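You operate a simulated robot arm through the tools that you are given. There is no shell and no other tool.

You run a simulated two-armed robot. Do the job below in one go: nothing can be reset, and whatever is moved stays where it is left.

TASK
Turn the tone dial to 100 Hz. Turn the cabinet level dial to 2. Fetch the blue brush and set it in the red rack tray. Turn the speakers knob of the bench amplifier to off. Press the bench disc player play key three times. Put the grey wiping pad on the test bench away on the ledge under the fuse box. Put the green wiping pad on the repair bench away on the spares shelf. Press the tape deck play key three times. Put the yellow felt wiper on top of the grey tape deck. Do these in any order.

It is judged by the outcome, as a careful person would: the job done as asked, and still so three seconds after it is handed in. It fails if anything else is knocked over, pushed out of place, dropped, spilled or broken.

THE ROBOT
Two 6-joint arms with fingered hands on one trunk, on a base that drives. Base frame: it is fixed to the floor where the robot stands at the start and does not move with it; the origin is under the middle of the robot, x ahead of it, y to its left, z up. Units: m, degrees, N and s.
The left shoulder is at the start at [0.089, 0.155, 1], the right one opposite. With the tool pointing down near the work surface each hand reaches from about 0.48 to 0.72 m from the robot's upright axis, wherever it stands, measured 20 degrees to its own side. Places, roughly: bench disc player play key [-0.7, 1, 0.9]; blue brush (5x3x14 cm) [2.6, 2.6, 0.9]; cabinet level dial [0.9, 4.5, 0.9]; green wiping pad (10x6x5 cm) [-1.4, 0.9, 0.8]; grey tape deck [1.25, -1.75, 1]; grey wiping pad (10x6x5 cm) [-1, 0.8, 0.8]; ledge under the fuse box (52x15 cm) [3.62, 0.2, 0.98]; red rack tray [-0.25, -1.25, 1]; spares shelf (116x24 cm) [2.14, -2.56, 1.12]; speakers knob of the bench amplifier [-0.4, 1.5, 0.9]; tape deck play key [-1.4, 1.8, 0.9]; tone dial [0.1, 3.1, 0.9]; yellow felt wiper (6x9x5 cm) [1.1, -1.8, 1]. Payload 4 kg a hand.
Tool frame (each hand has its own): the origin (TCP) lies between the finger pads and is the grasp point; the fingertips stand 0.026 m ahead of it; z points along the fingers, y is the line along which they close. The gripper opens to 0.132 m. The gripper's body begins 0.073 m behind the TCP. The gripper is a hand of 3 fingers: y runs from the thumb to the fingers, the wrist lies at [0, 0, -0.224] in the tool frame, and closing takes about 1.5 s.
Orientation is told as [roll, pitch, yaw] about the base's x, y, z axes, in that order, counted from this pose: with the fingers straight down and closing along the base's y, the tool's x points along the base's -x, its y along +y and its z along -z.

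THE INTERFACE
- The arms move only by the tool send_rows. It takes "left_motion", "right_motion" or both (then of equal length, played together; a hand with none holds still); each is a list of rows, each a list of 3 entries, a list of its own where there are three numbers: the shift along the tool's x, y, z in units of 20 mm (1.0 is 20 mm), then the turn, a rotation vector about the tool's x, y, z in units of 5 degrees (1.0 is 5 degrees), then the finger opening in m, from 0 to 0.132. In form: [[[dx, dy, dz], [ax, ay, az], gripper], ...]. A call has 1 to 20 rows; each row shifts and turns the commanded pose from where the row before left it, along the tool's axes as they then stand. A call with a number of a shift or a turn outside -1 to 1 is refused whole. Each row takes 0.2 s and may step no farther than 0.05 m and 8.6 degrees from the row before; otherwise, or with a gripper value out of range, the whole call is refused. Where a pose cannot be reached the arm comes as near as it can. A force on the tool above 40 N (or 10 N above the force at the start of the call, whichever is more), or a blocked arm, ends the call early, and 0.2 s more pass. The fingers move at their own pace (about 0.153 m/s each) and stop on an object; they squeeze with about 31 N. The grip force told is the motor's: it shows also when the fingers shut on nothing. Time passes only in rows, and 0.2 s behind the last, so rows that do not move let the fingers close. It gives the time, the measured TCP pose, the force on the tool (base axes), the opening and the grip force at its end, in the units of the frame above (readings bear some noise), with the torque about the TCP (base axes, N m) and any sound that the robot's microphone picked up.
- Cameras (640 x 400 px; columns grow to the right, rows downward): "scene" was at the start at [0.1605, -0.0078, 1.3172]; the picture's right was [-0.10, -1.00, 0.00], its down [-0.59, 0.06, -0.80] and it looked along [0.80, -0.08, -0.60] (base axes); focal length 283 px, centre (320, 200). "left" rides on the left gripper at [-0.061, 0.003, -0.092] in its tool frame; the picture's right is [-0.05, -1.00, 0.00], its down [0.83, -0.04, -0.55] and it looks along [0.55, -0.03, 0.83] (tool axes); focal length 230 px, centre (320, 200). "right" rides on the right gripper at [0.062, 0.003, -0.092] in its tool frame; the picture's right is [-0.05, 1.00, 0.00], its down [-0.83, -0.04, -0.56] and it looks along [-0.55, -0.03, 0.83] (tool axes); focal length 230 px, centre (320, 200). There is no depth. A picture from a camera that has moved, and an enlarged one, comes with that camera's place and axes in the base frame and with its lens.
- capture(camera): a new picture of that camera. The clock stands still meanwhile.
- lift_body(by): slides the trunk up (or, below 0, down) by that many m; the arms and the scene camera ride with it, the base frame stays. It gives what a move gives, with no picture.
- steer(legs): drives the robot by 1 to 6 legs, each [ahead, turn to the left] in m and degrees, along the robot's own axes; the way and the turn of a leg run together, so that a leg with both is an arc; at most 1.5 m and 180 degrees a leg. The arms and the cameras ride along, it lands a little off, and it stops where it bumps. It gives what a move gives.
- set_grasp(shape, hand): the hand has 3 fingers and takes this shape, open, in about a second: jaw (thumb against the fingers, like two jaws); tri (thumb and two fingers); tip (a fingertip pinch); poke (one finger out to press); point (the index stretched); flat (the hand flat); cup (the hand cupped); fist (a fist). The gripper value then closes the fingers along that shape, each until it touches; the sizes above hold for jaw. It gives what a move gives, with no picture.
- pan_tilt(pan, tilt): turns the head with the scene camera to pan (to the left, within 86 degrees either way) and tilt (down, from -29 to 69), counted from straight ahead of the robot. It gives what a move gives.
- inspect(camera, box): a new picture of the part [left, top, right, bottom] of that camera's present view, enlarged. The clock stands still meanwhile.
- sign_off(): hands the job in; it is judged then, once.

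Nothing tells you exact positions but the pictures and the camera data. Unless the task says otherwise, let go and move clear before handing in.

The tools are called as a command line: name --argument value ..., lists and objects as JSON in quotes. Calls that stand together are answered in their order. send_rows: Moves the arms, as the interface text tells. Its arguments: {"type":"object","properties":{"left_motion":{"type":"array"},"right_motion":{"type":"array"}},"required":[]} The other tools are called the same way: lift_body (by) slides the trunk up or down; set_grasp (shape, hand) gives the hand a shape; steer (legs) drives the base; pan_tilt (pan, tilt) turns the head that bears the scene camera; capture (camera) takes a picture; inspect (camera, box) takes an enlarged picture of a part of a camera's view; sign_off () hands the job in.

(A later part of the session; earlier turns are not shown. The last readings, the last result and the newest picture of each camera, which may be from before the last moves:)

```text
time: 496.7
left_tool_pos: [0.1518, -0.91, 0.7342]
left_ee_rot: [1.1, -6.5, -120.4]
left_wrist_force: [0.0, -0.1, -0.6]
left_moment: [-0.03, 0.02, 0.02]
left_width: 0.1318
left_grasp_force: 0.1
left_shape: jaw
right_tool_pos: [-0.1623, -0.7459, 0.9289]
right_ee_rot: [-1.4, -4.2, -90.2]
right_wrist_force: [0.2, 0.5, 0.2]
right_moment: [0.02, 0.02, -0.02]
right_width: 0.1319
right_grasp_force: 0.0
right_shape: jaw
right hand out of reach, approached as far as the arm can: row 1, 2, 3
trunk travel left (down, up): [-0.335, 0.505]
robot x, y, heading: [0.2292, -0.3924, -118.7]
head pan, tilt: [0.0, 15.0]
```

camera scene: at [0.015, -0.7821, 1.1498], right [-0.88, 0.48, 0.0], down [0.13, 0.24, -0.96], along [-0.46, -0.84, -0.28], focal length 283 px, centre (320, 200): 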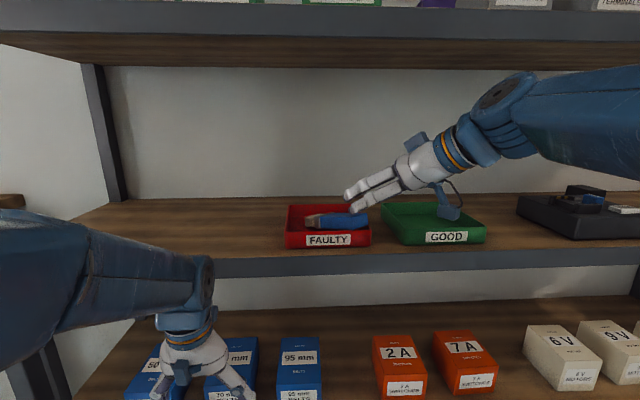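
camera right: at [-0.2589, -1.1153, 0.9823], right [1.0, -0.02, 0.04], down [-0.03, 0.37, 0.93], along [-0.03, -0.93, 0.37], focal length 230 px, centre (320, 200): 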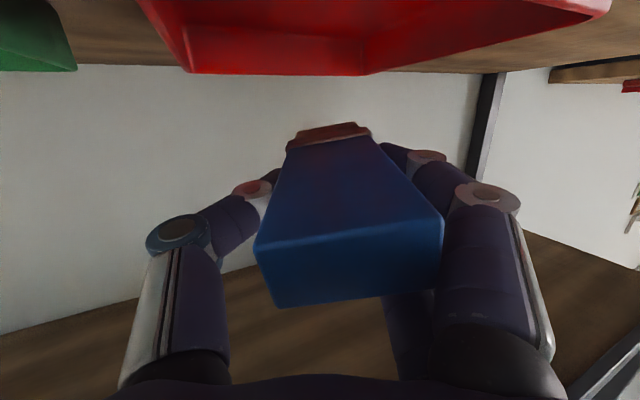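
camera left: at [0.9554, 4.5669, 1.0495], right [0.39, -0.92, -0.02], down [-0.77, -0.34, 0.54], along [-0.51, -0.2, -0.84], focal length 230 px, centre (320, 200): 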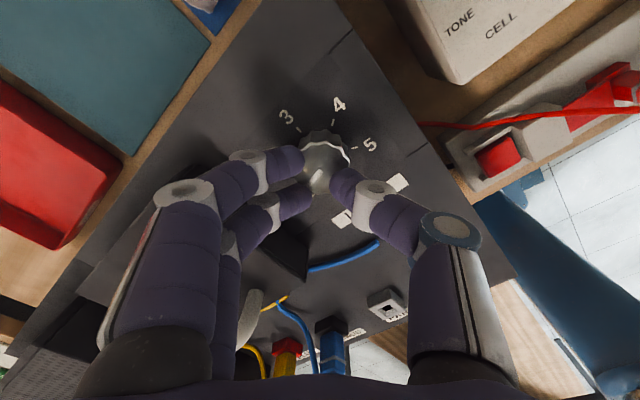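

send_rows --right_motion '[[[0, -0.2, 0.9], [0, 0.2, 0.8], 0.132], [[0, -0.2, 0.9], [0, 0.2, 0.8], 0.132], [[0, -0.2, 0.9], [0, 0.2, 0.8], 0.132], [[0, -0.2, 0.9], [0, 0.2, 0.8], 0.132], [[0, 0, 0.9], [0, 0, 0.8], 0.132], [[0, 0, 0.9], [0, 0, 0.8], 0.132], [[0, 0, 0.9], [0, 0, 0.8], 0.132], [[0, 0, 0.9], [0, 0, 0], 0.132], [[0, 0, 0.9], [0, 0, 0], 0.132], [[0, 0, 0.9], [0, 0, 0], 0.132], [[0, 0, 0.9], [0, 0, 0], 0.132], [[0, 0, 0], [0, 0, 0], 0.132]]' --left_motion '[[[0, 0, 0.2], [0, 0.4, 0], 0.132], [[0, 0, 0.2], [0, 0.4, 0], 0.132], [[0, 0, 0.2], [0, 0.4, 0], 0.132], [[0, 0, 0], [0, 0, 0], 0.132], [[0, 0, 0], [0, 0, 0], 0.132], [[0, 0, 0], [0, 0, 0], 0.132], [[0, 0, 0], [0, 0, 0], 0.132], [[0, 0, 0], [0, 0, 0], 0.132], [[0, 0, 0], [0, 0, 0], 0.132], [[0, 0, 0], [0, 0, 0], 0.132], [[0, 0, 0], [0, 0, 0], 0.132], [[0, 0, 0], [0, 0, 0], 0.132]]'

lift_body --by 0.38

steer --legs '[[0, 30], [0, 30], [0, 30]]'

pan_tilt --pan -40 --tilt 25

capture --camera "scene"

```text
time: 499.3
left_tool_pos: [0.1544, -0.9107, 0.7221]
left_ee_rot: [1.1, -0.5, -120.3]
left_wrist_force: [-0.3, 0.9, 1.1]
left_moment: [0.01, 0.0, 0.0]
left_width: 0.132
left_grasp_force: 0.1
left_shape: jaw
right_tool_pos: [-0.1829, -0.7498, 0.7359]
right_ee_rot: [-0.4, -1.6, -118.4]
right_wrist_force: [-0.7, 0.2, -0.1]
right_moment: [0.01, 0.0, -0.04]
right_width: 0.132
right_grasp_force: 0.1
right_shape: jaw
trunk travel left (down, up): [-0.335, 0.505]
robot x, y, heading: [0.2262, -0.3927, -118.3]
head pan, tilt: [0.0, 15.0]
```

```text
time: 503.0
left_tool_pos: [0.1524, -0.9117, 1.1025]
left_ee_rot: [1.1, -0.5, -120.3]
left_wrist_force: [-0.4, 0.0, 0.0]
left_moment: [0.0, 0.01, 0.0]
left_width: 0.132
left_grasp_force: 0.1
left_shape: jaw
right_tool_pos: [-0.1843, -0.7502, 1.1169]
right_ee_rot: [-0.4, -1.7, -118.5]
right_wrist_force: [-0.3, 0.4, -0.9]
right_moment: [0.01, 0.0, 0.01]
right_width: 0.1318
right_grasp_force: 0.1
right_shape: jaw
trunk travel left (down, up): [-0.715, 0.125]
robot x, y, heading: [0.2266, -0.3895, -118.8]
head pan, tilt: [0.0, 15.0]
```

```text
time: 508.1
left_tool_pos: [0.7509, -0.4643, 1.1015]
left_ee_rot: [1.1, -0.4, -29.9]
left_wrist_force: [-0.6, -0.2, 0.5]
left_moment: [0.03, -0.01, -0.02]
left_width: 0.1319
left_grasp_force: 0.0
left_shape: jaw
right_tool_pos: [0.5926, -0.8014, 1.1166]
right_ee_rot: [-0.4, -1.6, -28.0]
right_wrist_force: [0.2, 0.7, 0.2]
right_moment: [-0.02, 0.01, 0.01]
right_width: 0.132
right_grasp_force: 0.1
right_shape: jaw
trunk travel left (down, up): [-0.715, 0.125]
robot x, y, heading: [0.2244, -0.4006, -28.1]
head pan, tilt: [0.0, 15.0]
```

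```text
time: 509.2
left_tool_pos: [0.7352, -0.4558, 1.1109]
left_ee_rot: [1.2, -1.5, -29.9]
left_wrist_force: [-0.2, -0.5, -0.4]
left_moment: [0.02, 0.01, -0.03]
left_width: 0.132
left_grasp_force: 0.1
left_shape: jaw
right_tool_pos: [0.5766, -0.7941, 1.1234]
right_ee_rot: [-0.4, -2.7, -28.1]
right_wrist_force: [0.1, 0.1, -0.1]
right_moment: [0.04, -0.01, 0.02]
right_width: 0.1319
right_grasp_force: 0.1
right_shape: jaw
trunk travel left (down, up): [-0.715, 0.125]
robot x, y, heading: [0.2262, -0.4001, -28.5]
head pan, tilt: [-40.0, 25.0]
```

```text
taken
camera scene: at [0.3266, -0.5255, 1.5138], right [-0.93, -0.37, 0.01], down [-0.17, 0.4, -0.9], along [0.33, -0.84, -0.44], focal length 283 px, centre (320, 200)
```

scene: 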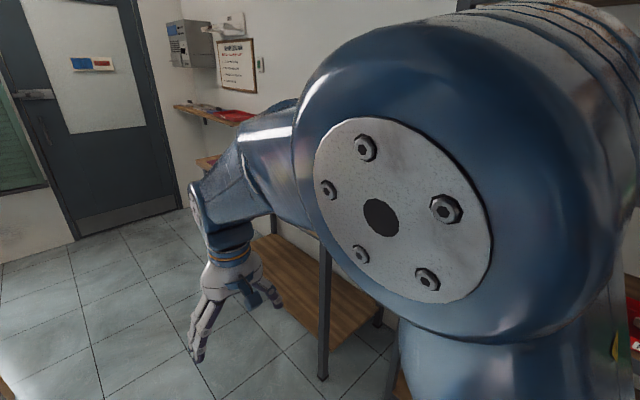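

pan_tilt --pan 0 --tilt 35

capture --camera "scene"

```text
time: 510.2
left_tool_pos: [0.735, -0.455, 1.1104]
left_ee_rot: [1.0, -1.4, -29.9]
left_wrist_force: [-0.2, 0.0, 0.3]
left_moment: [0.01, 0.05, -0.03]
left_width: 0.1321
left_grasp_force: 0.0
left_shape: jaw
right_tool_pos: [0.5756, -0.7948, 1.1248]
right_ee_rot: [-0.4, -2.5, -28.1]
right_wrist_force: [-0.2, -0.5, 0.2]
right_moment: [0.0, 0.0, 0.0]
right_width: 0.1319
right_grasp_force: 0.1
right_shape: jaw
trunk travel left (down, up): [-0.715, 0.125]
robot x, y, heading: [0.2215, -0.3992, -28.2]
head pan, tilt: [0.0, 35.0]
```

```text
taken
camera scene: at [0.3691, -0.4801, 1.4979], right [-0.47, -0.88, 0.0], down [-0.52, 0.28, -0.81], along [0.71, -0.38, -0.59], focal length 283 px, centre (320, 200)
```

scene: 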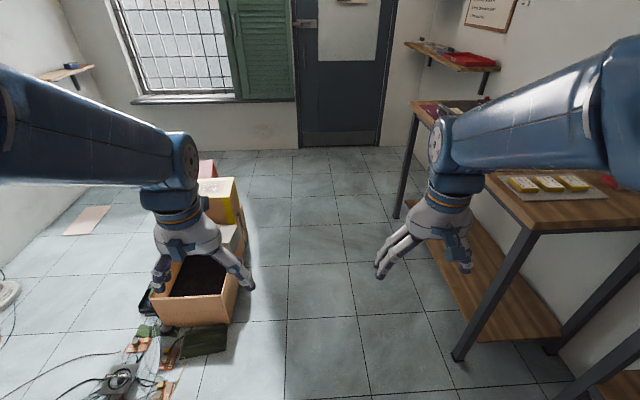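

Path along the table is clear (carton stays ~12 cm to my left). Driving to the middle of the tape-deck table and turning to face it.

steer --legs '[[1.3, 0]]'

send_rows --right_motion '[[[-0.5, 0, 0.2], [0, 0.3, 0], 0.132], [[-0.5, 0, 0.2], [0, 0.3, 0], 0.132], [[0, 0, 0], [0, 0, 0], 0.132]]' --left_motion '[[[-0.5, 0, 0.2], [0, 0.3, 0], 0.132], [[-0.5, 0, 0.2], [0, 0.3, 0], 0.132], [[0, 0, 0], [0, 0, 0], 0.132]]'

steer --legs '[[0, -30], [0, -30], [0, -30]]'

pan_tilt --pan 0 --tilt 40

capture --camera "scene"

```text
time: 516.8
left_tool_pos: [1.8811, -1.0808, 1.1101]
left_ee_rot: [1.0, -1.5, -30.4]
left_wrist_force: [-0.5, 0.7, 1.0]
left_moment: [-0.01, 0.01, -0.02]
left_width: 0.1321
left_grasp_force: 0.0
left_shape: jaw
right_tool_pos: [1.7191, -1.4188, 1.1251]
right_ee_rot: [-0.4, -2.6, -28.5]
right_wrist_force: [0.0, 0.8, 0.0]
right_moment: [0.02, 0.01, 0.0]
right_width: 0.1318
right_grasp_force: 0.0
right_shape: jaw
trunk travel left (down, up): [-0.715, 0.125]
robot x, y, heading: [1.368, -1.0244, -28.3]
head pan, tilt: [0.0, 35.0]
```

```text
time: 517.6
left_tool_pos: [1.8795, -1.0806, 1.1124]
left_ee_rot: [1.0, 0.2, -30.1]
left_wrist_force: [-0.8, 0.1, -0.1]
left_moment: [0.0, -0.06, 0.03]
left_width: 0.132
left_grasp_force: 0.0
left_shape: jaw
right_tool_pos: [1.7183, -1.4182, 1.1272]
right_ee_rot: [-0.5, -0.8, -28.7]
right_wrist_force: [0.1, 0.5, 0.2]
right_moment: [-0.02, -0.03, 0.01]
right_width: 0.1323
right_grasp_force: 0.1
right_shape: jaw
trunk travel left (down, up): [-0.715, 0.125]
robot x, y, heading: [1.3706, -1.0225, -28.6]
head pan, tilt: [0.0, 35.0]
```

```text
time: 522.7
left_tool_pos: [1.3166, -1.5343, 1.1104]
left_ee_rot: [1.1, 0.5, -120.0]
left_wrist_force: [-0.5, -0.1, 0.2]
left_moment: [-0.01, 0.04, 0.0]
left_width: 0.1321
left_grasp_force: 0.1
left_shape: jaw
right_tool_pos: [0.9785, -1.3743, 1.1273]
right_ee_rot: [-0.5, -0.5, -118.3]
right_wrist_force: [0.0, -0.2, 0.5]
right_moment: [0.01, 0.06, 0.03]
right_width: 0.132
right_grasp_force: 0.0
right_shape: jaw
trunk travel left (down, up): [-0.715, 0.125]
robot x, y, heading: [1.3828, -1.0322, -118.5]
head pan, tilt: [0.0, 35.0]
```

```text
time: 523.4
left_tool_pos: [1.3241, -1.5205, 1.1174]
left_ee_rot: [1.3, -0.2, -120.0]
left_wrist_force: [-0.2, -0.8, 0.0]
left_moment: [0.01, 0.01, 0.01]
left_width: 0.1318
left_grasp_force: 0.0
left_shape: jaw
right_tool_pos: [0.9855, -1.3598, 1.133]
right_ee_rot: [-0.5, -1.5, -118.5]
right_wrist_force: [-0.6, -0.2, 0.4]
right_moment: [0.03, 0.0, 0.03]
right_width: 0.1322
right_grasp_force: 0.0
right_shape: jaw
trunk travel left (down, up): [-0.715, 0.125]
robot x, y, heading: [1.3817, -1.0286, -118.5]
head pan, tilt: [0.0, 40.0]
```

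```text
taken
camera scene: at [1.3002, -1.1745, 1.49], right [-0.88, 0.48, 0.0], down [0.31, 0.58, -0.75], along [-0.36, -0.66, -0.66], focal length 283 px, centre (320, 200)
```

scene: 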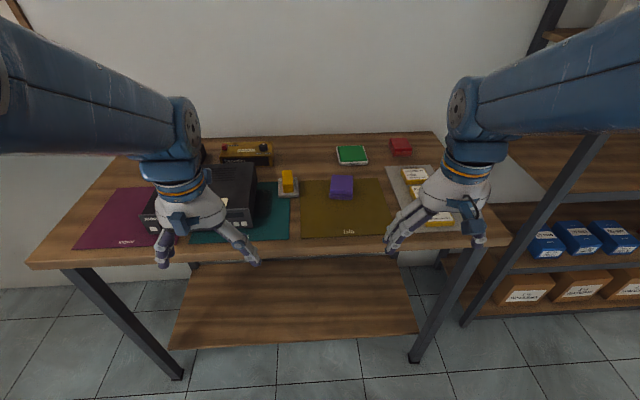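

The table shows the dark-grey tape deck (left), the yellow wiper on a small stand beside it, and other items. Zooming in.

inspect --camera "scene" --box '[140, 120, 380, 270]'

capture --camera "left"

```text
2.67 times, centred on (260, 195) of scene
camera zoom: at [1.3002, -1.1745, 1.49], right [-0.88, 0.48, 0.0], down [0.31, 0.58, -0.75], along [-0.36, -0.66, -0.66], focal length 755 px, centre (480, 213)
```

zoom: 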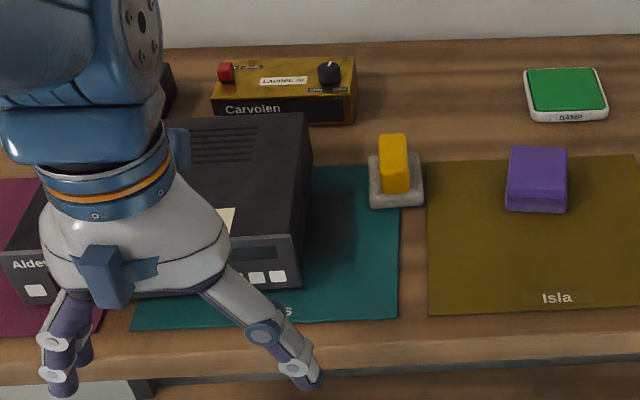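

```text
taken
camera left: at [1.2947, -1.573, 1.2087], right [-0.89, 0.45, -0.02], down [0.37, 0.75, 0.55], along [0.26, 0.48, -0.83], focal length 230 px, centre (320, 200)
```

left: 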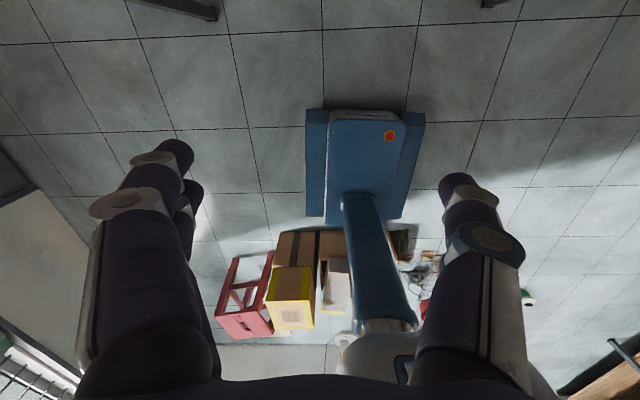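

capture --camera "right"

```text
taken
camera right: at [1.0203, -1.3037, 1.2224], right [0.85, -0.52, -0.01], down [-0.42, -0.7, 0.58], along [-0.31, -0.49, -0.82], focal length 230 px, centre (320, 200)
```

right: 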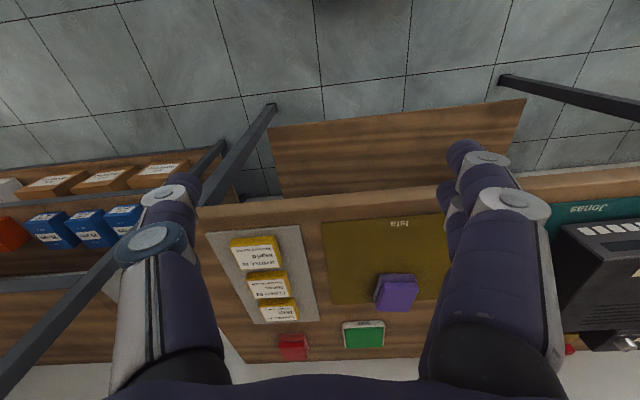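

Driving 0.2 m closer to work with the left hand.

steer --legs '[[0.2, 0]]'

send_rows --left_motion '[[[0, 0, -0.5], [0, 0, 0], 0.132], [[0, 0, -0.5], [0, 0, 0], 0.132], [[0, 0, 0], [0, 0, 0], 0.132]]'

capture --camera "scene"

capture --camera "left"

```text
time: 525.0
left_tool_pos: [1.2397, -1.6739, 1.1293]
left_ee_rot: [1.2, -1.7, -120.0]
left_wrist_force: [-1.2, -1.3, 0.3]
left_moment: [0.08, -0.03, 0.0]
left_width: 0.1321
left_grasp_force: 0.0
left_shape: jaw
right_tool_pos: [0.9028, -1.5124, 1.144]
right_ee_rot: [-0.4, -2.8, -118.3]
right_wrist_force: [-0.3, -0.5, 0.2]
right_moment: [0.09, -0.02, -0.02]
right_width: 0.1321
right_grasp_force: 0.0
right_shape: jaw
trunk travel left (down, up): [-0.715, 0.125]
robot x, y, heading: [1.2843, -1.2074, -118.7]
head pan, tilt: [0.0, 40.0]
```

```text
time: 525.8
left_tool_pos: [1.2292, -1.6923, 1.1302]
left_ee_rot: [1.2, 0.9, -119.9]
left_wrist_force: [1.4, 0.4, -0.1]
left_moment: [-0.08, 0.01, -0.01]
left_width: 0.132
left_grasp_force: 0.1
left_shape: jaw
right_tool_pos: [0.8915, -1.5329, 1.1333]
right_ee_rot: [-0.6, -1.6, -118.4]
right_wrist_force: [-0.4, 0.6, 0.5]
right_moment: [-0.07, 0.05, 0.01]
right_width: 0.1324
right_grasp_force: 0.1
right_shape: jaw
trunk travel left (down, up): [-0.715, 0.125]
robot x, y, heading: [1.2846, -1.2065, -118.6]
head pan, tilt: [0.0, 40.0]
```

```text
taken
camera scene: at [1.2075, -1.3458, 1.4907], right [-0.88, 0.48, 0.0], down [0.31, 0.58, -0.75], along [-0.36, -0.66, -0.66], focal length 283 px, centre (320, 200)
```

scene: 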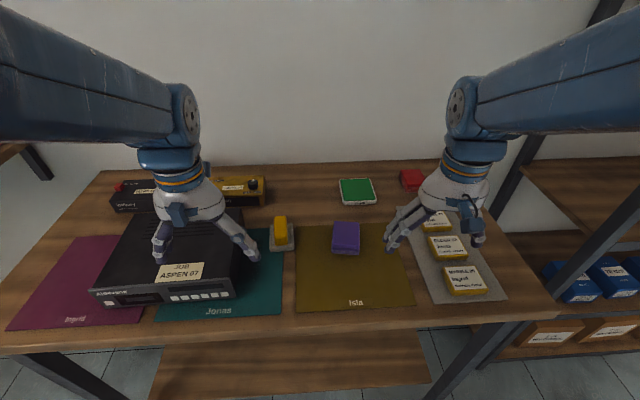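

```text
taken
camera left: at [1.1992, -1.7472, 1.2217], right [-0.89, 0.45, -0.02], down [0.36, 0.74, 0.57], along [0.27, 0.5, -0.82], focal length 230 px, centre (320, 200)
```

left: 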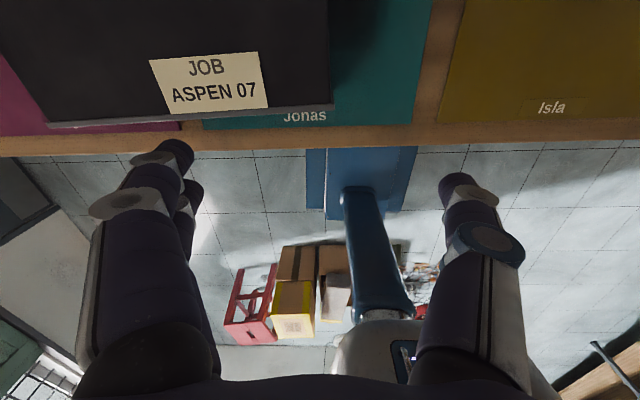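

Triangulated: wiper top at ≈(1.060, -1.818, 1.00) on a 0.95 m table; deck top at z≈1.01 spanning v 1.85–2.13. Moving the left hand above the wiper.

send_rows --left_motion '[[[-0.8, -0.38, 0], [0.1, 0, 0], 0.09], [[-0.8, -0.38, 0], [0.1, 0, 0], 0.09], [[-0.8, -0.38, 0], [0, 0, 0], 0.09], [[-0.8, -0.38, 0], [0, 0, 0], 0.09], [[-0.8, -0.38, 0], [0, 0, 0], 0.09], [[-0.8, -0.38, 0], [0, 0, 0], 0.09], [[-0.8, -0.38, 0], [0, 0, 0], 0.09], [[-0.8, -0.38, 0], [0, 0, 0], 0.09], [[-0.8, -0.38, 0], [0, 0, 0], 0.09], [[-0.8, -0.38, 0], [0, 0, 0], 0.09], [[-0.8, -0.38, 0], [0, 0, 0], 0.09], [[0, 0, 0], [0, 0, 0], 0.09]]'

capture --camera "left"

capture --camera "scene"

```text
time: 528.4
left_tool_pos: [1.0795, -1.7869, 1.1548]
left_ee_rot: [0.5, -1.8, -119.6]
left_wrist_force: [0.0, 0.3, -0.5]
left_moment: [-0.04, 0.0, -0.05]
left_width: 0.0899
left_grasp_force: 0.1
left_shape: jaw
right_tool_pos: [0.9034, -1.5088, 1.1209]
right_ee_rot: [-0.3, 0.4, -118.7]
right_wrist_force: [-0.3, 0.5, 0.2]
right_moment: [-0.04, 0.0, -0.02]
right_width: 0.1321
right_grasp_force: 0.0
right_shape: jaw
trunk travel left (down, up): [-0.715, 0.125]
robot x, y, heading: [1.2885, -1.2059, -118.5]
head pan, tilt: [0.0, 40.0]
stopped in row 12 (left hand): the arm was blocked; the commanded pose is now the measured one
```

```text
taken
camera left: at [1.0528, -1.8372, 1.2485], right [-0.89, 0.45, -0.01], down [0.38, 0.76, 0.53], along [0.24, 0.47, -0.85], focal length 230 px, centre (320, 200)
```

left: 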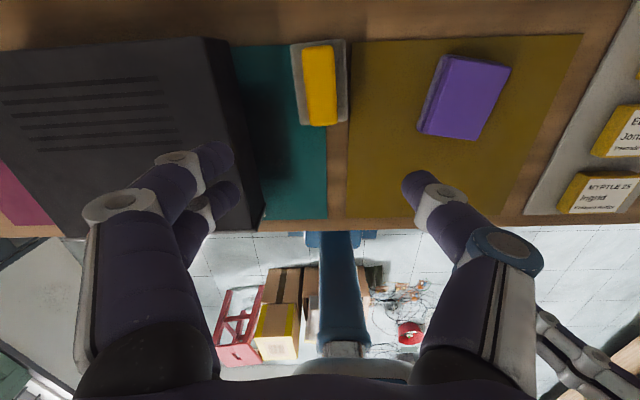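

```text
taken
camera scene: at [1.2083, -1.3441, 1.491], right [-0.88, 0.48, 0.0], down [0.31, 0.58, -0.76], along [-0.36, -0.66, -0.65], focal length 283 px, centre (320, 200)
```

scene: 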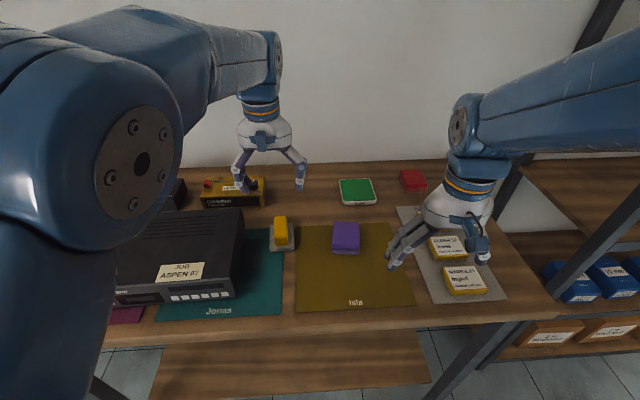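

The wiper is ~4 cm further forward. Moving forward and descending over its handle.

send_rows --left_motion '[[[-0.3, 0, 0.4], [0, 0, 0], 0.08], [[-0.3, 0, 0.5], [0, 0, 0], 0.08], [[-0.3, 0, 0.6], [0, 0, 0], 0.08], [[-0.3, 0, 0.6], [0, 0, 0], 0.08], [[-0.3, 0, 0.6], [0, 0, 0], 0.08], [[-0.3, 0, 0.6], [0, 0, 0], 0.08], [[-0.2, 0, 0.6], [0, 0, 0], 0.08], [[0, 0, 0.6], [0, 0, 0], 0.08], [[0, 0, 0.6], [0, 0, 0], 0.08], [[0, 0, 0], [0, 0, 0], 0.08]]'

capture --camera "left"

```text
time: 529.6
left_tool_pos: [1.0731, -1.7975, 1.1153]
left_ee_rot: [0.6, -2.6, -119.6]
left_wrist_force: [-0.2, 0.2, -0.1]
left_moment: [-0.03, 0.02, 0.0]
left_width: 0.08
left_grasp_force: 0.0
left_shape: jaw
right_tool_pos: [0.9127, -1.4883, 1.1024]
right_ee_rot: [-0.5, 4.1, -118.6]
right_wrist_force: [0.3, 0.2, 0.1]
right_moment: [-0.03, 0.0, -0.01]
right_width: 0.1318
right_grasp_force: 0.1
right_shape: jaw
trunk travel left (down, up): [-0.715, 0.125]
robot x, y, heading: [1.2847, -1.2068, -118.5]
head pan, tilt: [0.0, 40.0]
stopped in row 5 (left hand): the arm was blocked; the commanded pose is now the measured one
```

```text
taken
camera left: at [1.047, -1.8481, 1.2094], right [-0.9, 0.45, -0.01], down [0.38, 0.77, 0.51], along [0.23, 0.46, -0.86], focal length 230 px, centre (320, 200)
```

left: 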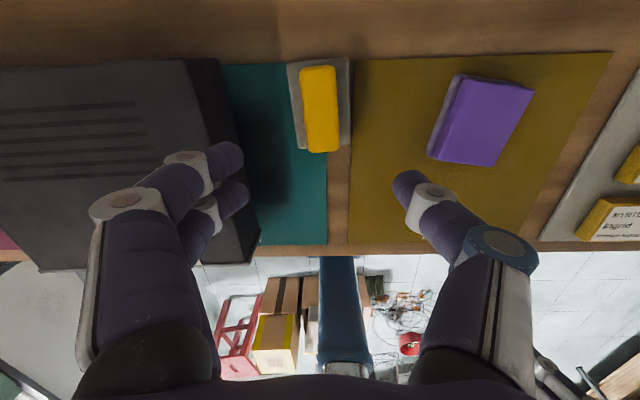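

The right arm has crept into its inner limit, which seems to trigger these stops. Extending it first, then continuing with the left.

send_rows --right_motion '[[[-0.6, 0, 0], [0, -0.2, 0], 0.132], [[-0.6, 0, 0], [0, -0.2, 0], 0.132], [[-0.6, 0, 0], [0, -0.2, 0], 0.132], [[-0.6, 0, 0], [0, 0, 0], 0.132], [[-0.6, 0, 0], [0, 0, 0], 0.132], [[-0.6, 0, 0], [0, 0, 0], 0.132], [[-0.6, 0, 0], [0, 0, 0], 0.132], [[-0.6, 0, 0], [0, 0, 0], 0.132], [[-0.6, 0, 0], [0, 0, 0], 0.132], [[-0.6, 0, 0], [0, 0, 0], 0.132], [[0, 0, 0], [0, 0, 0], 0.132]]'

send_rows --left_motion '[[[-0.2, 0, 0.4], [0, 0, 0], 0.08], [[-0.2, 0, 0.4], [0, 0, 0], 0.08], [[-0.2, 0, 0.5], [0, 0, 0], 0.08], [[-0.2, 0, 0.5], [0, 0, 0], 0.08], [[-0.2, 0, 0.5], [0, 0, 0], 0.08], [[-0.2, 0, 0.5], [0, 0, 0], 0.08], [[-0.1, 0, 0.5], [0, 0, 0], 0.08], [[-0.1, 0, 0.5], [0, 0, 0], 0.08], [[0, 0, 0], [0, 0, 0], 0.08]]'

capture --camera "left"

```text
time: 532.0
left_tool_pos: [1.0719, -1.7991, 1.1147]
left_ee_rot: [0.5, -2.6, -119.5]
left_wrist_force: [0.4, -0.5, -0.6]
left_moment: [-0.01, 0.0, 0.0]
left_width: 0.0799
left_grasp_force: 0.1
left_shape: jaw
right_tool_pos: [0.8504, -1.6056, 1.134]
right_ee_rot: [-0.5, -3.4, -118.6]
right_wrist_force: [-0.3, -0.4, 1.5]
right_moment: [0.03, -0.04, 0.0]
right_width: 0.1321
right_grasp_force: 0.1
right_shape: jaw
right hand out of reach, approached as far as the arm can: row 1
trunk travel left (down, up): [-0.715, 0.125]
robot x, y, heading: [1.2844, -1.2055, -118.5]
head pan, tilt: [0.0, 40.0]
```

```text
time: 533.4
left_tool_pos: [1.0712, -1.8058, 1.0746]
left_ee_rot: [0.7, -3.8, -119.3]
left_wrist_force: [0.1, -0.8, -0.5]
left_moment: [-0.02, 0.01, 0.01]
left_width: 0.0798
left_grasp_force: 0.2
left_shape: jaw
right_tool_pos: [0.8614, -1.5843, 1.1455]
right_ee_rot: [-0.5, -4.8, -118.6]
right_wrist_force: [0.6, 0.2, -0.2]
right_moment: [-0.02, -0.01, 0.02]
right_width: 0.132
right_grasp_force: 0.0
right_shape: jaw
trunk travel left (down, up): [-0.715, 0.125]
robot x, y, heading: [1.2864, -1.2052, -118.6]
head pan, tilt: [0.0, 40.0]
stopped in row 7 (left hand): the arm was blocked; the commanded pose is now the measured one
```

```text
taken
camera left: at [1.0447, -1.854, 1.1695], right [-0.9, 0.44, -0.01], down [0.38, 0.78, 0.5], along [0.23, 0.44, -0.87], focal length 230 px, centre (320, 200)
```

left: 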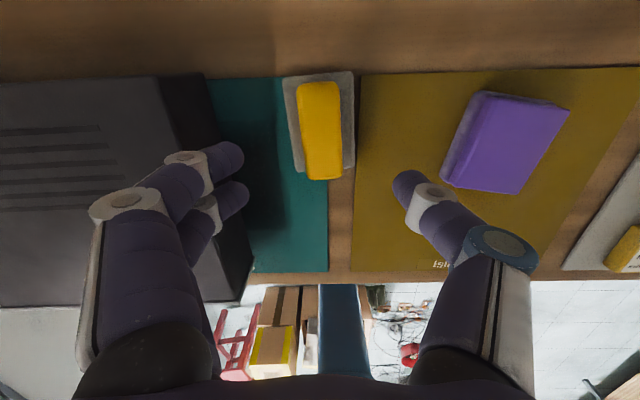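

Close to the reach limit; driving 8 cm nearer to make it comfortable.

steer --legs '[[0.08, 0]]'

send_rows --left_motion '[[[0, 0, 0], [0, 0.3, 0], 0.08], [[0, 0, 0.2], [0, 0.3, 0], 0.08], [[0, 0, 0], [0, 0, 0], 0.08]]'

capture --camera "left"

```text
time: 534.5
left_tool_pos: [1.0406, -1.8597, 1.0851]
left_ee_rot: [0.6, -4.7, -119.3]
left_wrist_force: [0.3, -1.1, 0.7]
left_moment: [0.03, -0.02, 0.03]
left_width: 0.0799
left_grasp_force: 0.1
left_shape: jaw
right_tool_pos: [0.8321, -1.6388, 1.1548]
right_ee_rot: [-0.5, -5.8, -118.5]
right_wrist_force: [-0.4, -0.8, 0.2]
right_moment: [0.05, -0.03, -0.01]
right_width: 0.1319
right_grasp_force: 0.1
right_shape: jaw
trunk travel left (down, up): [-0.715, 0.125]
robot x, y, heading: [1.2505, -1.2733, -118.5]
head pan, tilt: [0.0, 40.0]
```

```text
time: 535.3
left_tool_pos: [1.0414, -1.859, 1.0841]
left_ee_rot: [0.8, -2.1, -119.2]
left_wrist_force: [-0.3, 0.0, 0.7]
left_moment: [-0.04, 0.03, -0.01]
left_width: 0.0799
left_grasp_force: 0.1
left_shape: jaw
right_tool_pos: [0.8335, -1.6373, 1.1563]
right_ee_rot: [-0.5, -6.0, -118.5]
right_wrist_force: [0.1, 1.4, 0.7]
right_moment: [-0.03, 0.07, 0.0]
right_width: 0.132
right_grasp_force: 0.0
right_shape: jaw
trunk travel left (down, up): [-0.715, 0.125]
robot x, y, heading: [1.251, -1.2756, -118.6]
head pan, tilt: [0.0, 40.0]
```

```text
taken
camera left: at [1.0144, -1.9104, 1.1772], right [-0.9, 0.44, -0.01], down [0.37, 0.77, 0.52], along [0.24, 0.47, -0.85], focal length 230 px, centre (320, 200)
```

left: 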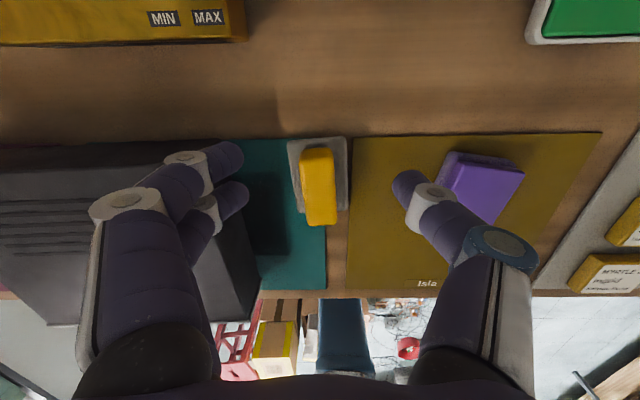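

Now the wiper is 4 cm behind the hand's axis; moving back and down.

send_rows --left_motion '[[[0.55, 0, 0.2], [0, 0, 0], 0.07], [[0.55, 0, 0.2], [0, 0, 0], 0.07], [[0.55, 0, 0.3], [0, 0, 0], 0.07], [[0.5, 0, 0.4], [0, 0, 0], 0.07], [[0, 0, 0.5], [0, 0, 0], 0.07], [[0, 0, 0.5], [0, 0, 0], 0.07], [[0, 0, 0], [0, 0, 0], 0.07]]'

capture --camera "left"

```text
time: 536.9
left_tool_pos: [1.0602, -1.8382, 1.0433]
left_ee_rot: [-0.7, -2.1, -118.0]
left_wrist_force: [-0.1, -0.3, -0.6]
left_moment: [-0.02, -0.02, 0.01]
left_width: 0.0707
left_grasp_force: 0.1
left_shape: jaw
right_tool_pos: [0.8282, -1.6456, 1.1494]
right_ee_rot: [-0.5, -5.3, -118.6]
right_wrist_force: [-0.7, 0.1, -0.2]
right_moment: [0.02, -0.01, -0.01]
right_width: 0.1319
right_grasp_force: 0.0
right_shape: jaw
trunk travel left (down, up): [-0.715, 0.125]
robot x, y, heading: [1.2458, -1.2763, -118.3]
head pan, tilt: [0.0, 40.0]
```

```text
taken
camera left: at [1.0375, -1.891, 1.1364], right [-0.91, 0.42, 0.02], down [0.37, 0.77, 0.52], along [0.21, 0.48, -0.85], focal length 230 px, centre (320, 200)
```

left: 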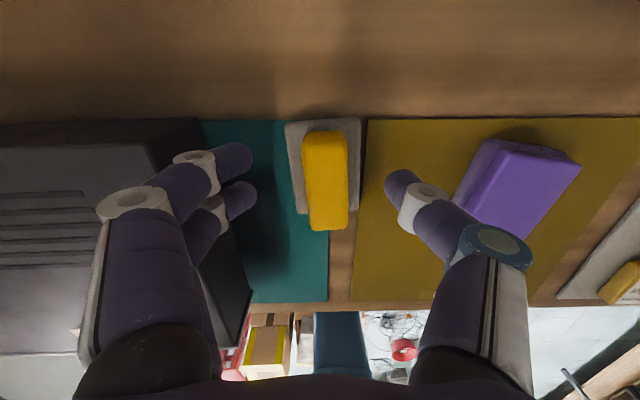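

send_rows --left_motion '[[[0.4, -0.1, 0.3], [0, 0, 0], 0.065], [[0.35, -0.05, 0.4], [0, 0, 0], 0.065], [[0, 0, 0.5], [0, 0, 0], 0.065], [[0, 0, 0.5], [0, 0, 0], 0.065], [[0, 0, 0.4], [0, 0, 0], 0.065], [[0, 0, 0], [0, 0, 0], 0.065]]'

capture --camera "left"

```text
time: 538.3
left_tool_pos: [1.0693, -1.8301, 1.0021]
left_ee_rot: [-2.5, -2.0, -116.6]
left_wrist_force: [0.7, -0.9, 0.0]
left_moment: [0.01, 0.0, 0.01]
left_width: 0.0656
left_grasp_force: 0.1
left_shape: jaw
right_tool_pos: [0.8286, -1.6453, 1.1495]
right_ee_rot: [-0.6, -5.4, -118.7]
right_wrist_force: [0.3, 0.1, 1.1]
right_moment: [0.01, 0.02, 0.03]
right_width: 0.1321
right_grasp_force: 0.0
right_shape: jaw
trunk travel left (down, up): [-0.715, 0.125]
robot x, y, heading: [1.2492, -1.2738, -118.6]
head pan, tilt: [0.0, 40.0]
```

```text
taken
camera left: at [1.0492, -1.8838, 1.0955], right [-0.92, 0.4, 0.04], down [0.36, 0.77, 0.53], along [0.18, 0.5, -0.85], focal length 230 px, centre (320, 200)
```

left: 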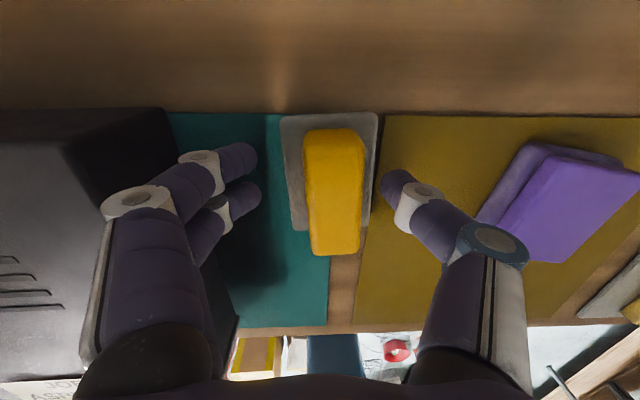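

Slight shift toward the thumb side, down 8 mm, and closing on the handle.

send_rows --left_motion '[[[-0.1, -0.3, 0.2], [0, 0, 0], 0.065], [[0, 0, 0.25], [0, 0, 0], 0.065], [[0, 0, 0], [0, 0, 0], 0.05], [[0, 0, 0], [0, 0, 0], 0.035], [[0, 0, 0], [0, 0, 0], 0.02], [[0, 0, 0], [0, 0, 0], 0.01], [[0, 0, 0], [0, 0, 0], 0.01], [[0, 0, 0], [0, 0, 0], 0.01]]'

capture --camera "left"

```text
time: 540.1
left_tool_pos: [1.0652, -1.8285, 0.9909]
left_ee_rot: [-2.9, -1.4, -116.1]
left_wrist_force: [-1.2, -5.6, 16.9]
left_moment: [-0.11, 0.03, 0.02]
left_width: 0.0279
left_grasp_force: 31.5
left_shape: jaw
right_tool_pos: [0.8302, -1.6446, 1.1516]
right_ee_rot: [-0.5, -5.3, -118.5]
right_wrist_force: [-0.6, 0.3, 0.1]
right_moment: [-0.01, 0.03, 0.02]
right_width: 0.1321
right_grasp_force: 0.0
right_shape: jaw
trunk travel left (down, up): [-0.715, 0.125]
robot x, y, heading: [1.2485, -1.2764, -118.6]
head pan, tilt: [0.0, 40.0]
```

```text
taken
camera left: at [1.0457, -1.8841, 1.0832], right [-0.92, 0.39, 0.05], down [0.36, 0.76, 0.54], along [0.17, 0.51, -0.84], focal length 230 px, centre (320, 200)
```

left: 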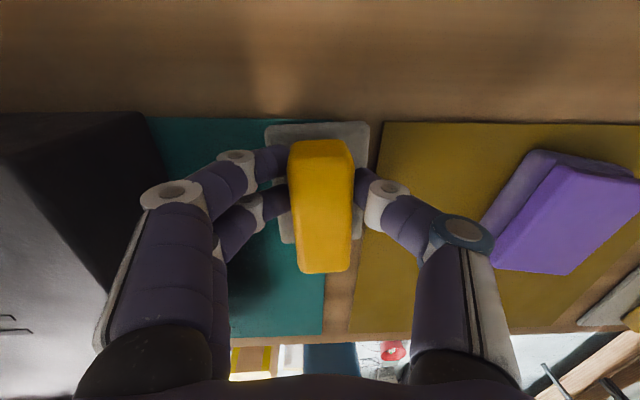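

Gripped. Lifting.

send_rows --left_motion '[[[0, 0, -0.3], [0, 0, 0], 0.01], [[0, 0, -0.4], [0, 0, 0], 0.01], [[0, 0, -0.5], [0, 0, 0], 0.01], [[0, 0, -0.6], [0, 0, 0], 0.01], [[0, 0, -0.6], [0, 0, 0], 0.01], [[0, 0, -0.6], [0, 0, 0], 0.01], [[0, 0, -0.6], [0, 0, 0], 0.01], [[0, 0, -0.6], [0, 0, 0], 0.01], [[0, 0, -0.6], [0, 0, 0], 0.01], [[0, 0, 0], [0, 0, 0], 0.01]]'

capture --camera "left"

capture --camera "scene"

```text
time: 542.3
left_tool_pos: [1.0624, -1.8206, 1.0825]
left_ee_rot: [-1.8, -1.3, -117.6]
left_wrist_force: [0.2, -0.6, -0.4]
left_moment: [-0.03, -0.03, 0.01]
left_width: 0.0276
left_grasp_force: 31.5
left_shape: jaw
right_tool_pos: [0.8287, -1.646, 1.1496]
right_ee_rot: [-0.5, -5.4, -118.5]
right_wrist_force: [1.0, -0.4, 0.4]
right_moment: [-0.01, -0.01, 0.02]
right_width: 0.1318
right_grasp_force: 0.0
right_shape: jaw
trunk travel left (down, up): [-0.715, 0.125]
robot x, y, heading: [1.2499, -1.2777, -118.8]
head pan, tilt: [0.0, 40.0]
```

```text
taken
camera left: at [1.0398, -1.8759, 1.1764], right [-0.91, 0.42, 0.03], down [0.37, 0.76, 0.54], along [0.2, 0.5, -0.84], focal length 230 px, centre (320, 200)
```

left: 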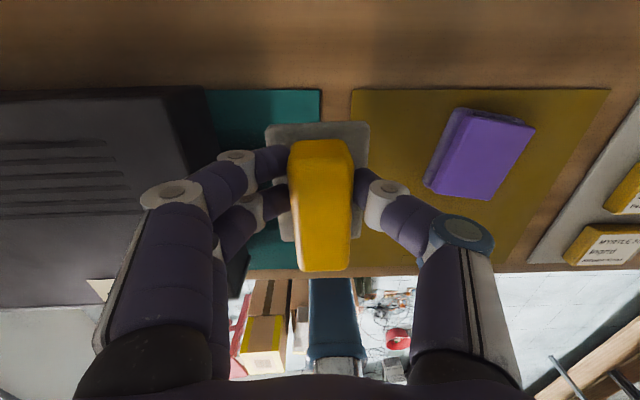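

```text
taken
camera scene: at [1.1682, -1.4186, 1.4903], right [-0.88, 0.48, 0.0], down [0.31, 0.58, -0.75], along [-0.36, -0.66, -0.66], focal length 283 px, centre (320, 200)
```

scene: 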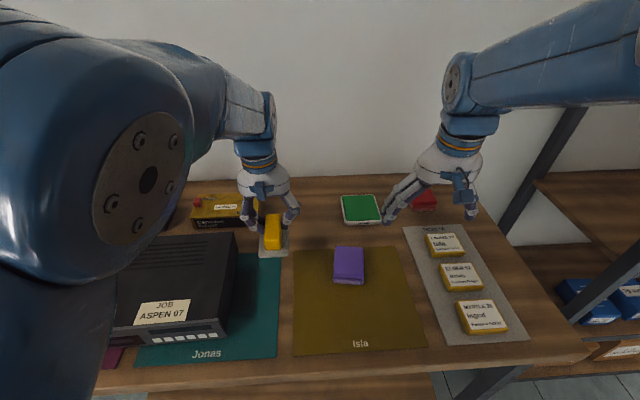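

Wiper lifted cleanly. Moving it left over the deck's top.

send_rows --left_motion '[[[0, 0, -0.5], [0, 0, 0], 0.01], [[0, 0, -0.5], [0, 0, 0], 0.01], [[0.22, 0.75, 0], [0, 0, 0], 0.01], [[0.22, 0.75, 0], [0, 0, 0], 0.01], [[0.22, 0.75, 0], [0, 0, 0], 0.01], [[0.22, 0.75, 0], [0, 0, 0], 0.01], [[0.22, 0.75, 0], [0, 0, 0], 0.01], [[0.22, 0.75, 0], [0, 0, 0], 0.01], [[0.22, 0.75, 0], [0, 0, 0], 0.01], [[0.22, 0.75, 0], [0, 0, 0], 0.01], [[0.22, 0.75, 0], [0, 0, 0], 0.01], [[0.22, 0.75, 0], [0, 0, 0], 0.01], [[0.22, 0.75, 0], [0, 0, 0], 0.01], [[0.22, 0.75, 0], [0, 0, 0], 0.01], [[0, 0, 0], [0, 0, 0], 0.01]]'

capture --camera "left"

capture --camera "scene"

```text
time: 545.5
left_tool_pos: [1.2384, -1.8541, 1.0972]
left_ee_rot: [0.7, -1.3, -119.4]
left_wrist_force: [0.7, -0.4, -1.7]
left_moment: [-0.02, -0.01, -0.03]
left_width: 0.0275
left_grasp_force: 30.9
left_shape: jaw
right_tool_pos: [0.8278, -1.6462, 1.1509]
right_ee_rot: [-0.4, -5.3, -118.6]
right_wrist_force: [-0.8, 0.4, -0.2]
right_moment: [0.0, -0.02, -0.04]
right_width: 0.132
right_grasp_force: 0.0
right_shape: jaw
trunk travel left (down, up): [-0.715, 0.125]
robot x, y, heading: [1.2448, -1.2763, -118.6]
head pan, tilt: [0.0, 40.0]
```

```text
taken
camera left: at [1.2115, -1.9067, 1.1916], right [-0.9, 0.44, -0.01], down [0.37, 0.76, 0.53], along [0.25, 0.48, -0.84], focal length 230 px, centre (320, 200)
```

left: 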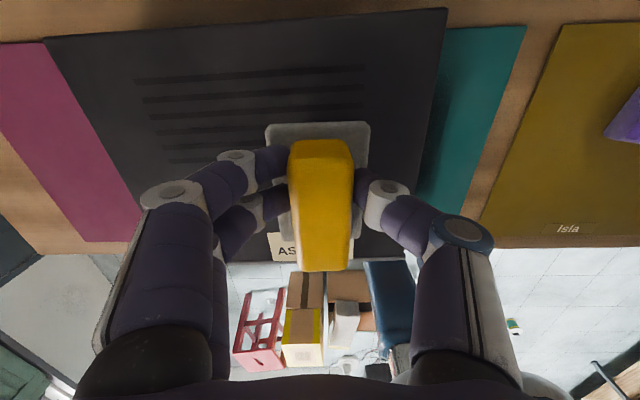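

```text
taken
camera scene: at [1.1678, -1.4182, 1.4904], right [-0.88, 0.48, 0.0], down [0.31, 0.58, -0.75], along [-0.36, -0.66, -0.66], focal length 283 px, centre (320, 200)
```

scene: 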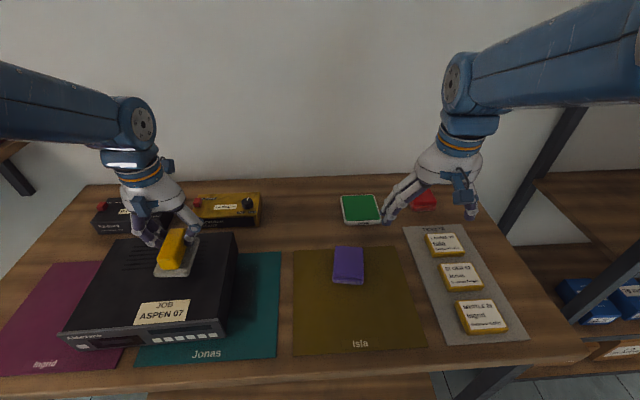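

Positioned over the deck top behind the note. Lowering gently.

send_rows --left_motion '[[[0, 0, 0.3], [0, 0, 0], 0.01], [[0, 0, 0.3], [0, 0, 0], 0.01], [[0, 0, 0.3], [0, 0, 0], 0.01], [[0, 0, 0.3], [0, 0, 0], 0.01], [[0, 0, 0.3], [0, 0, 0], 0.01], [[0, 0, 0.3], [0, 0, 0], 0.01], [[0, 0, 0], [0, 0, 0], 0.01]]'

send_rows --left_motion '[[[0, 0, 0.15], [0, 0, 0], 0.01], [[0, 0, 0.15], [0, 0, 0], 0.01], [[0, 0, 0.15], [0, 0, 0], 0.01], [[0, 0, 0], [0, 0, 0], 0.01]]'

inspect --camera "scene" --box '[90, 190, 270, 310]'

```text
time: 547.1
left_tool_pos: [1.239, -1.8553, 1.0641]
left_ee_rot: [0.6, -1.6, -119.5]
left_wrist_force: [0.7, -2.7, 16.1]
left_moment: [0.01, -0.02, -0.01]
left_width: 0.0278
left_grasp_force: 31.1
left_shape: jaw
right_tool_pos: [0.8296, -1.6458, 1.1513]
right_ee_rot: [-0.5, -5.4, -118.6]
right_wrist_force: [-1.3, 0.0, 0.3]
right_moment: [0.02, -0.01, -0.01]
right_width: 0.132
right_grasp_force: 0.0
right_shape: jaw
trunk travel left (down, up): [-0.715, 0.125]
robot x, y, heading: [1.2458, -1.2793, -118.4]
head pan, tilt: [0.0, 40.0]
```

```text
time: 547.7
left_tool_pos: [1.2474, -1.8386, 1.0695]
left_ee_rot: [0.6, -3.1, -119.5]
left_wrist_force: [0.8, 0.1, 0.6]
left_moment: [-0.02, 0.06, -0.02]
left_width: 0.0289
left_grasp_force: 31.2
left_shape: jaw
right_tool_pos: [0.8397, -1.6251, 1.1611]
right_ee_rot: [-0.4, -6.5, -118.7]
right_wrist_force: [0.4, 0.7, -0.1]
right_moment: [-0.04, 0.03, 0.0]
right_width: 0.132
right_grasp_force: 0.0
right_shape: jaw
trunk travel left (down, up): [-0.715, 0.125]
robot x, y, heading: [1.2444, -1.2725, -118.1]
head pan, tilt: [0.0, 40.0]
stopped in row 2 (left hand): the force on the tool passed its limit at 42 N (the readings are from after the stop); the commanded pose is now the measured one
```

```text
3.33 times, centred on (180, 250) of scene
camera zoom: at [1.1704, -1.4162, 1.4901], right [-0.88, 0.48, 0.0], down [0.31, 0.58, -0.75], along [-0.36, -0.66, -0.66], focal length 944 px, centre (787, 33)
```

zoom: 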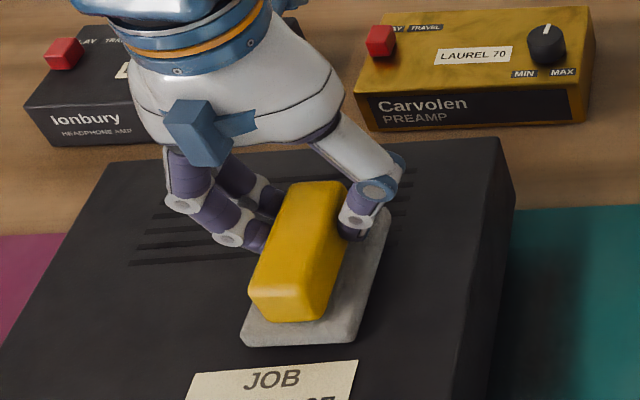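

Contact found (deck top ≈1.02). The stop lifted it a few mm; I'll lower 4 mm and release.

send_rows --left_motion '[[[0, 0, 0.1], [0, 0, 0], 0.01], [[0, 0, 0.1], [0, 0, 0], 0.01], [[0, 0, 0], [0, 0, 0], 0.01]]'

inspect --camera "scene" --box '[90, 190, 270, 310]'

```text
time: 548.5
left_tool_pos: [1.2469, -1.8406, 1.065]
left_ee_rot: [0.7, -2.9, -119.5]
left_wrist_force: [0.5, 0.8, 2.9]
left_moment: [0.11, -0.05, -0.01]
left_width: 0.0292
left_grasp_force: 30.9
left_shape: jaw
right_tool_pos: [0.8376, -1.6285, 1.1592]
right_ee_rot: [-0.7, -6.5, -118.6]
right_wrist_force: [0.1, 0.6, 0.7]
right_moment: [-0.01, 0.02, 0.03]
right_width: 0.1318
right_grasp_force: 0.0
right_shape: jaw
trunk travel left (down, up): [-0.715, 0.125]
robot x, y, heading: [1.2492, -1.2753, -118.5]
head pan, tilt: [0.0, 40.0]
```

```text
3.33 times, centred on (180, 250) of scene
camera zoom: at [1.1684, -1.4182, 1.4904], right [-0.88, 0.48, 0.0], down [0.31, 0.58, -0.75], along [-0.36, -0.66, -0.66], focal length 944 px, centre (787, 33)
```

zoom: 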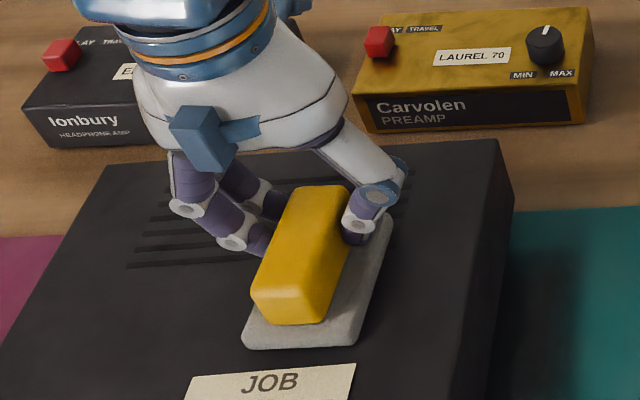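

Contact again lightly (3 N). Opening slowly.

send_rows --left_motion '[[[0, 0, 0.05], [0, 0, 0], 0.03], [[0, 0, 0], [0, 0, 0], 0.035], [[0, 0, 0], [0, 0, 0], 0.042], [[0, 0, 0], [0, 0, 0], 0.05], [[0, 0, 0], [0, 0, 0], 0.058], [[0, 0, 0], [0, 0, 0], 0.065], [[0, 0, -0.3], [0, 0, 0], 0.065], [[0, 0, -0.6], [0, 0, 0], 0.065], [[0, 0, -0.7], [0, 0, 0], 0.065], [[0, 0, -0.7], [0, 0, 0], 0.065], [[0, 0, -0.7], [0, 0, 0], 0.065], [[0, 0, 0], [0, 0, 0], 0.065]]'

capture --camera "scene"

capture --camera "left"

```text
time: 551.1
left_tool_pos: [1.2464, -1.8397, 1.1235]
left_ee_rot: [0.7, -2.9, -119.4]
left_wrist_force: [0.2, 0.0, 0.2]
left_moment: [0.0, 0.02, 0.02]
left_width: 0.0643
left_grasp_force: 0.0
left_shape: jaw
right_tool_pos: [0.8386, -1.6287, 1.1585]
right_ee_rot: [-0.5, -6.4, -118.6]
right_wrist_force: [0.7, 0.2, -0.3]
right_moment: [-0.01, 0.02, 0.0]
right_width: 0.1321
right_grasp_force: 0.1
right_shape: jaw
trunk travel left (down, up): [-0.715, 0.125]
robot x, y, heading: [1.2493, -1.2744, -118.3]
head pan, tilt: [0.0, 40.0]
```

```text
taken
camera scene: at [1.1684, -1.4185, 1.4904], right [-0.88, 0.48, 0.0], down [0.31, 0.58, -0.75], along [-0.36, -0.66, -0.66], focal length 283 px, centre (320, 200)
```

scene: 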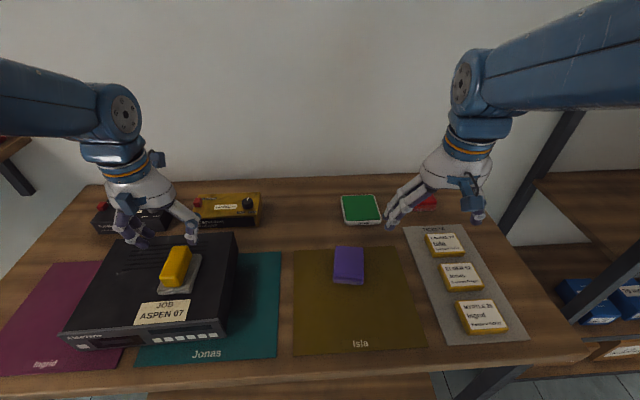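

```text
taken
camera left: at [1.2209, -1.889, 1.2178], right [-0.9, 0.45, -0.01], down [0.38, 0.77, 0.51], along [0.23, 0.45, -0.86], focal length 230 px, centre (320, 200)
```

left: 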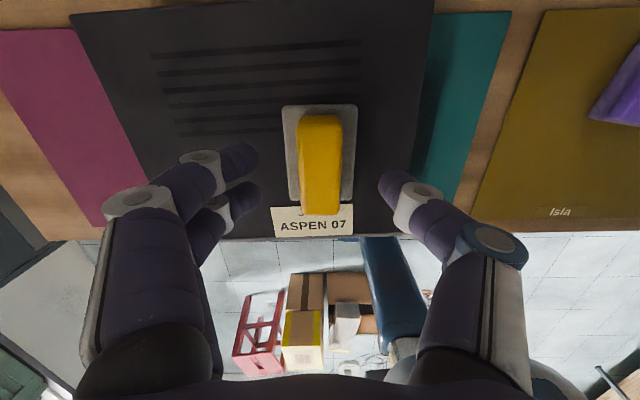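

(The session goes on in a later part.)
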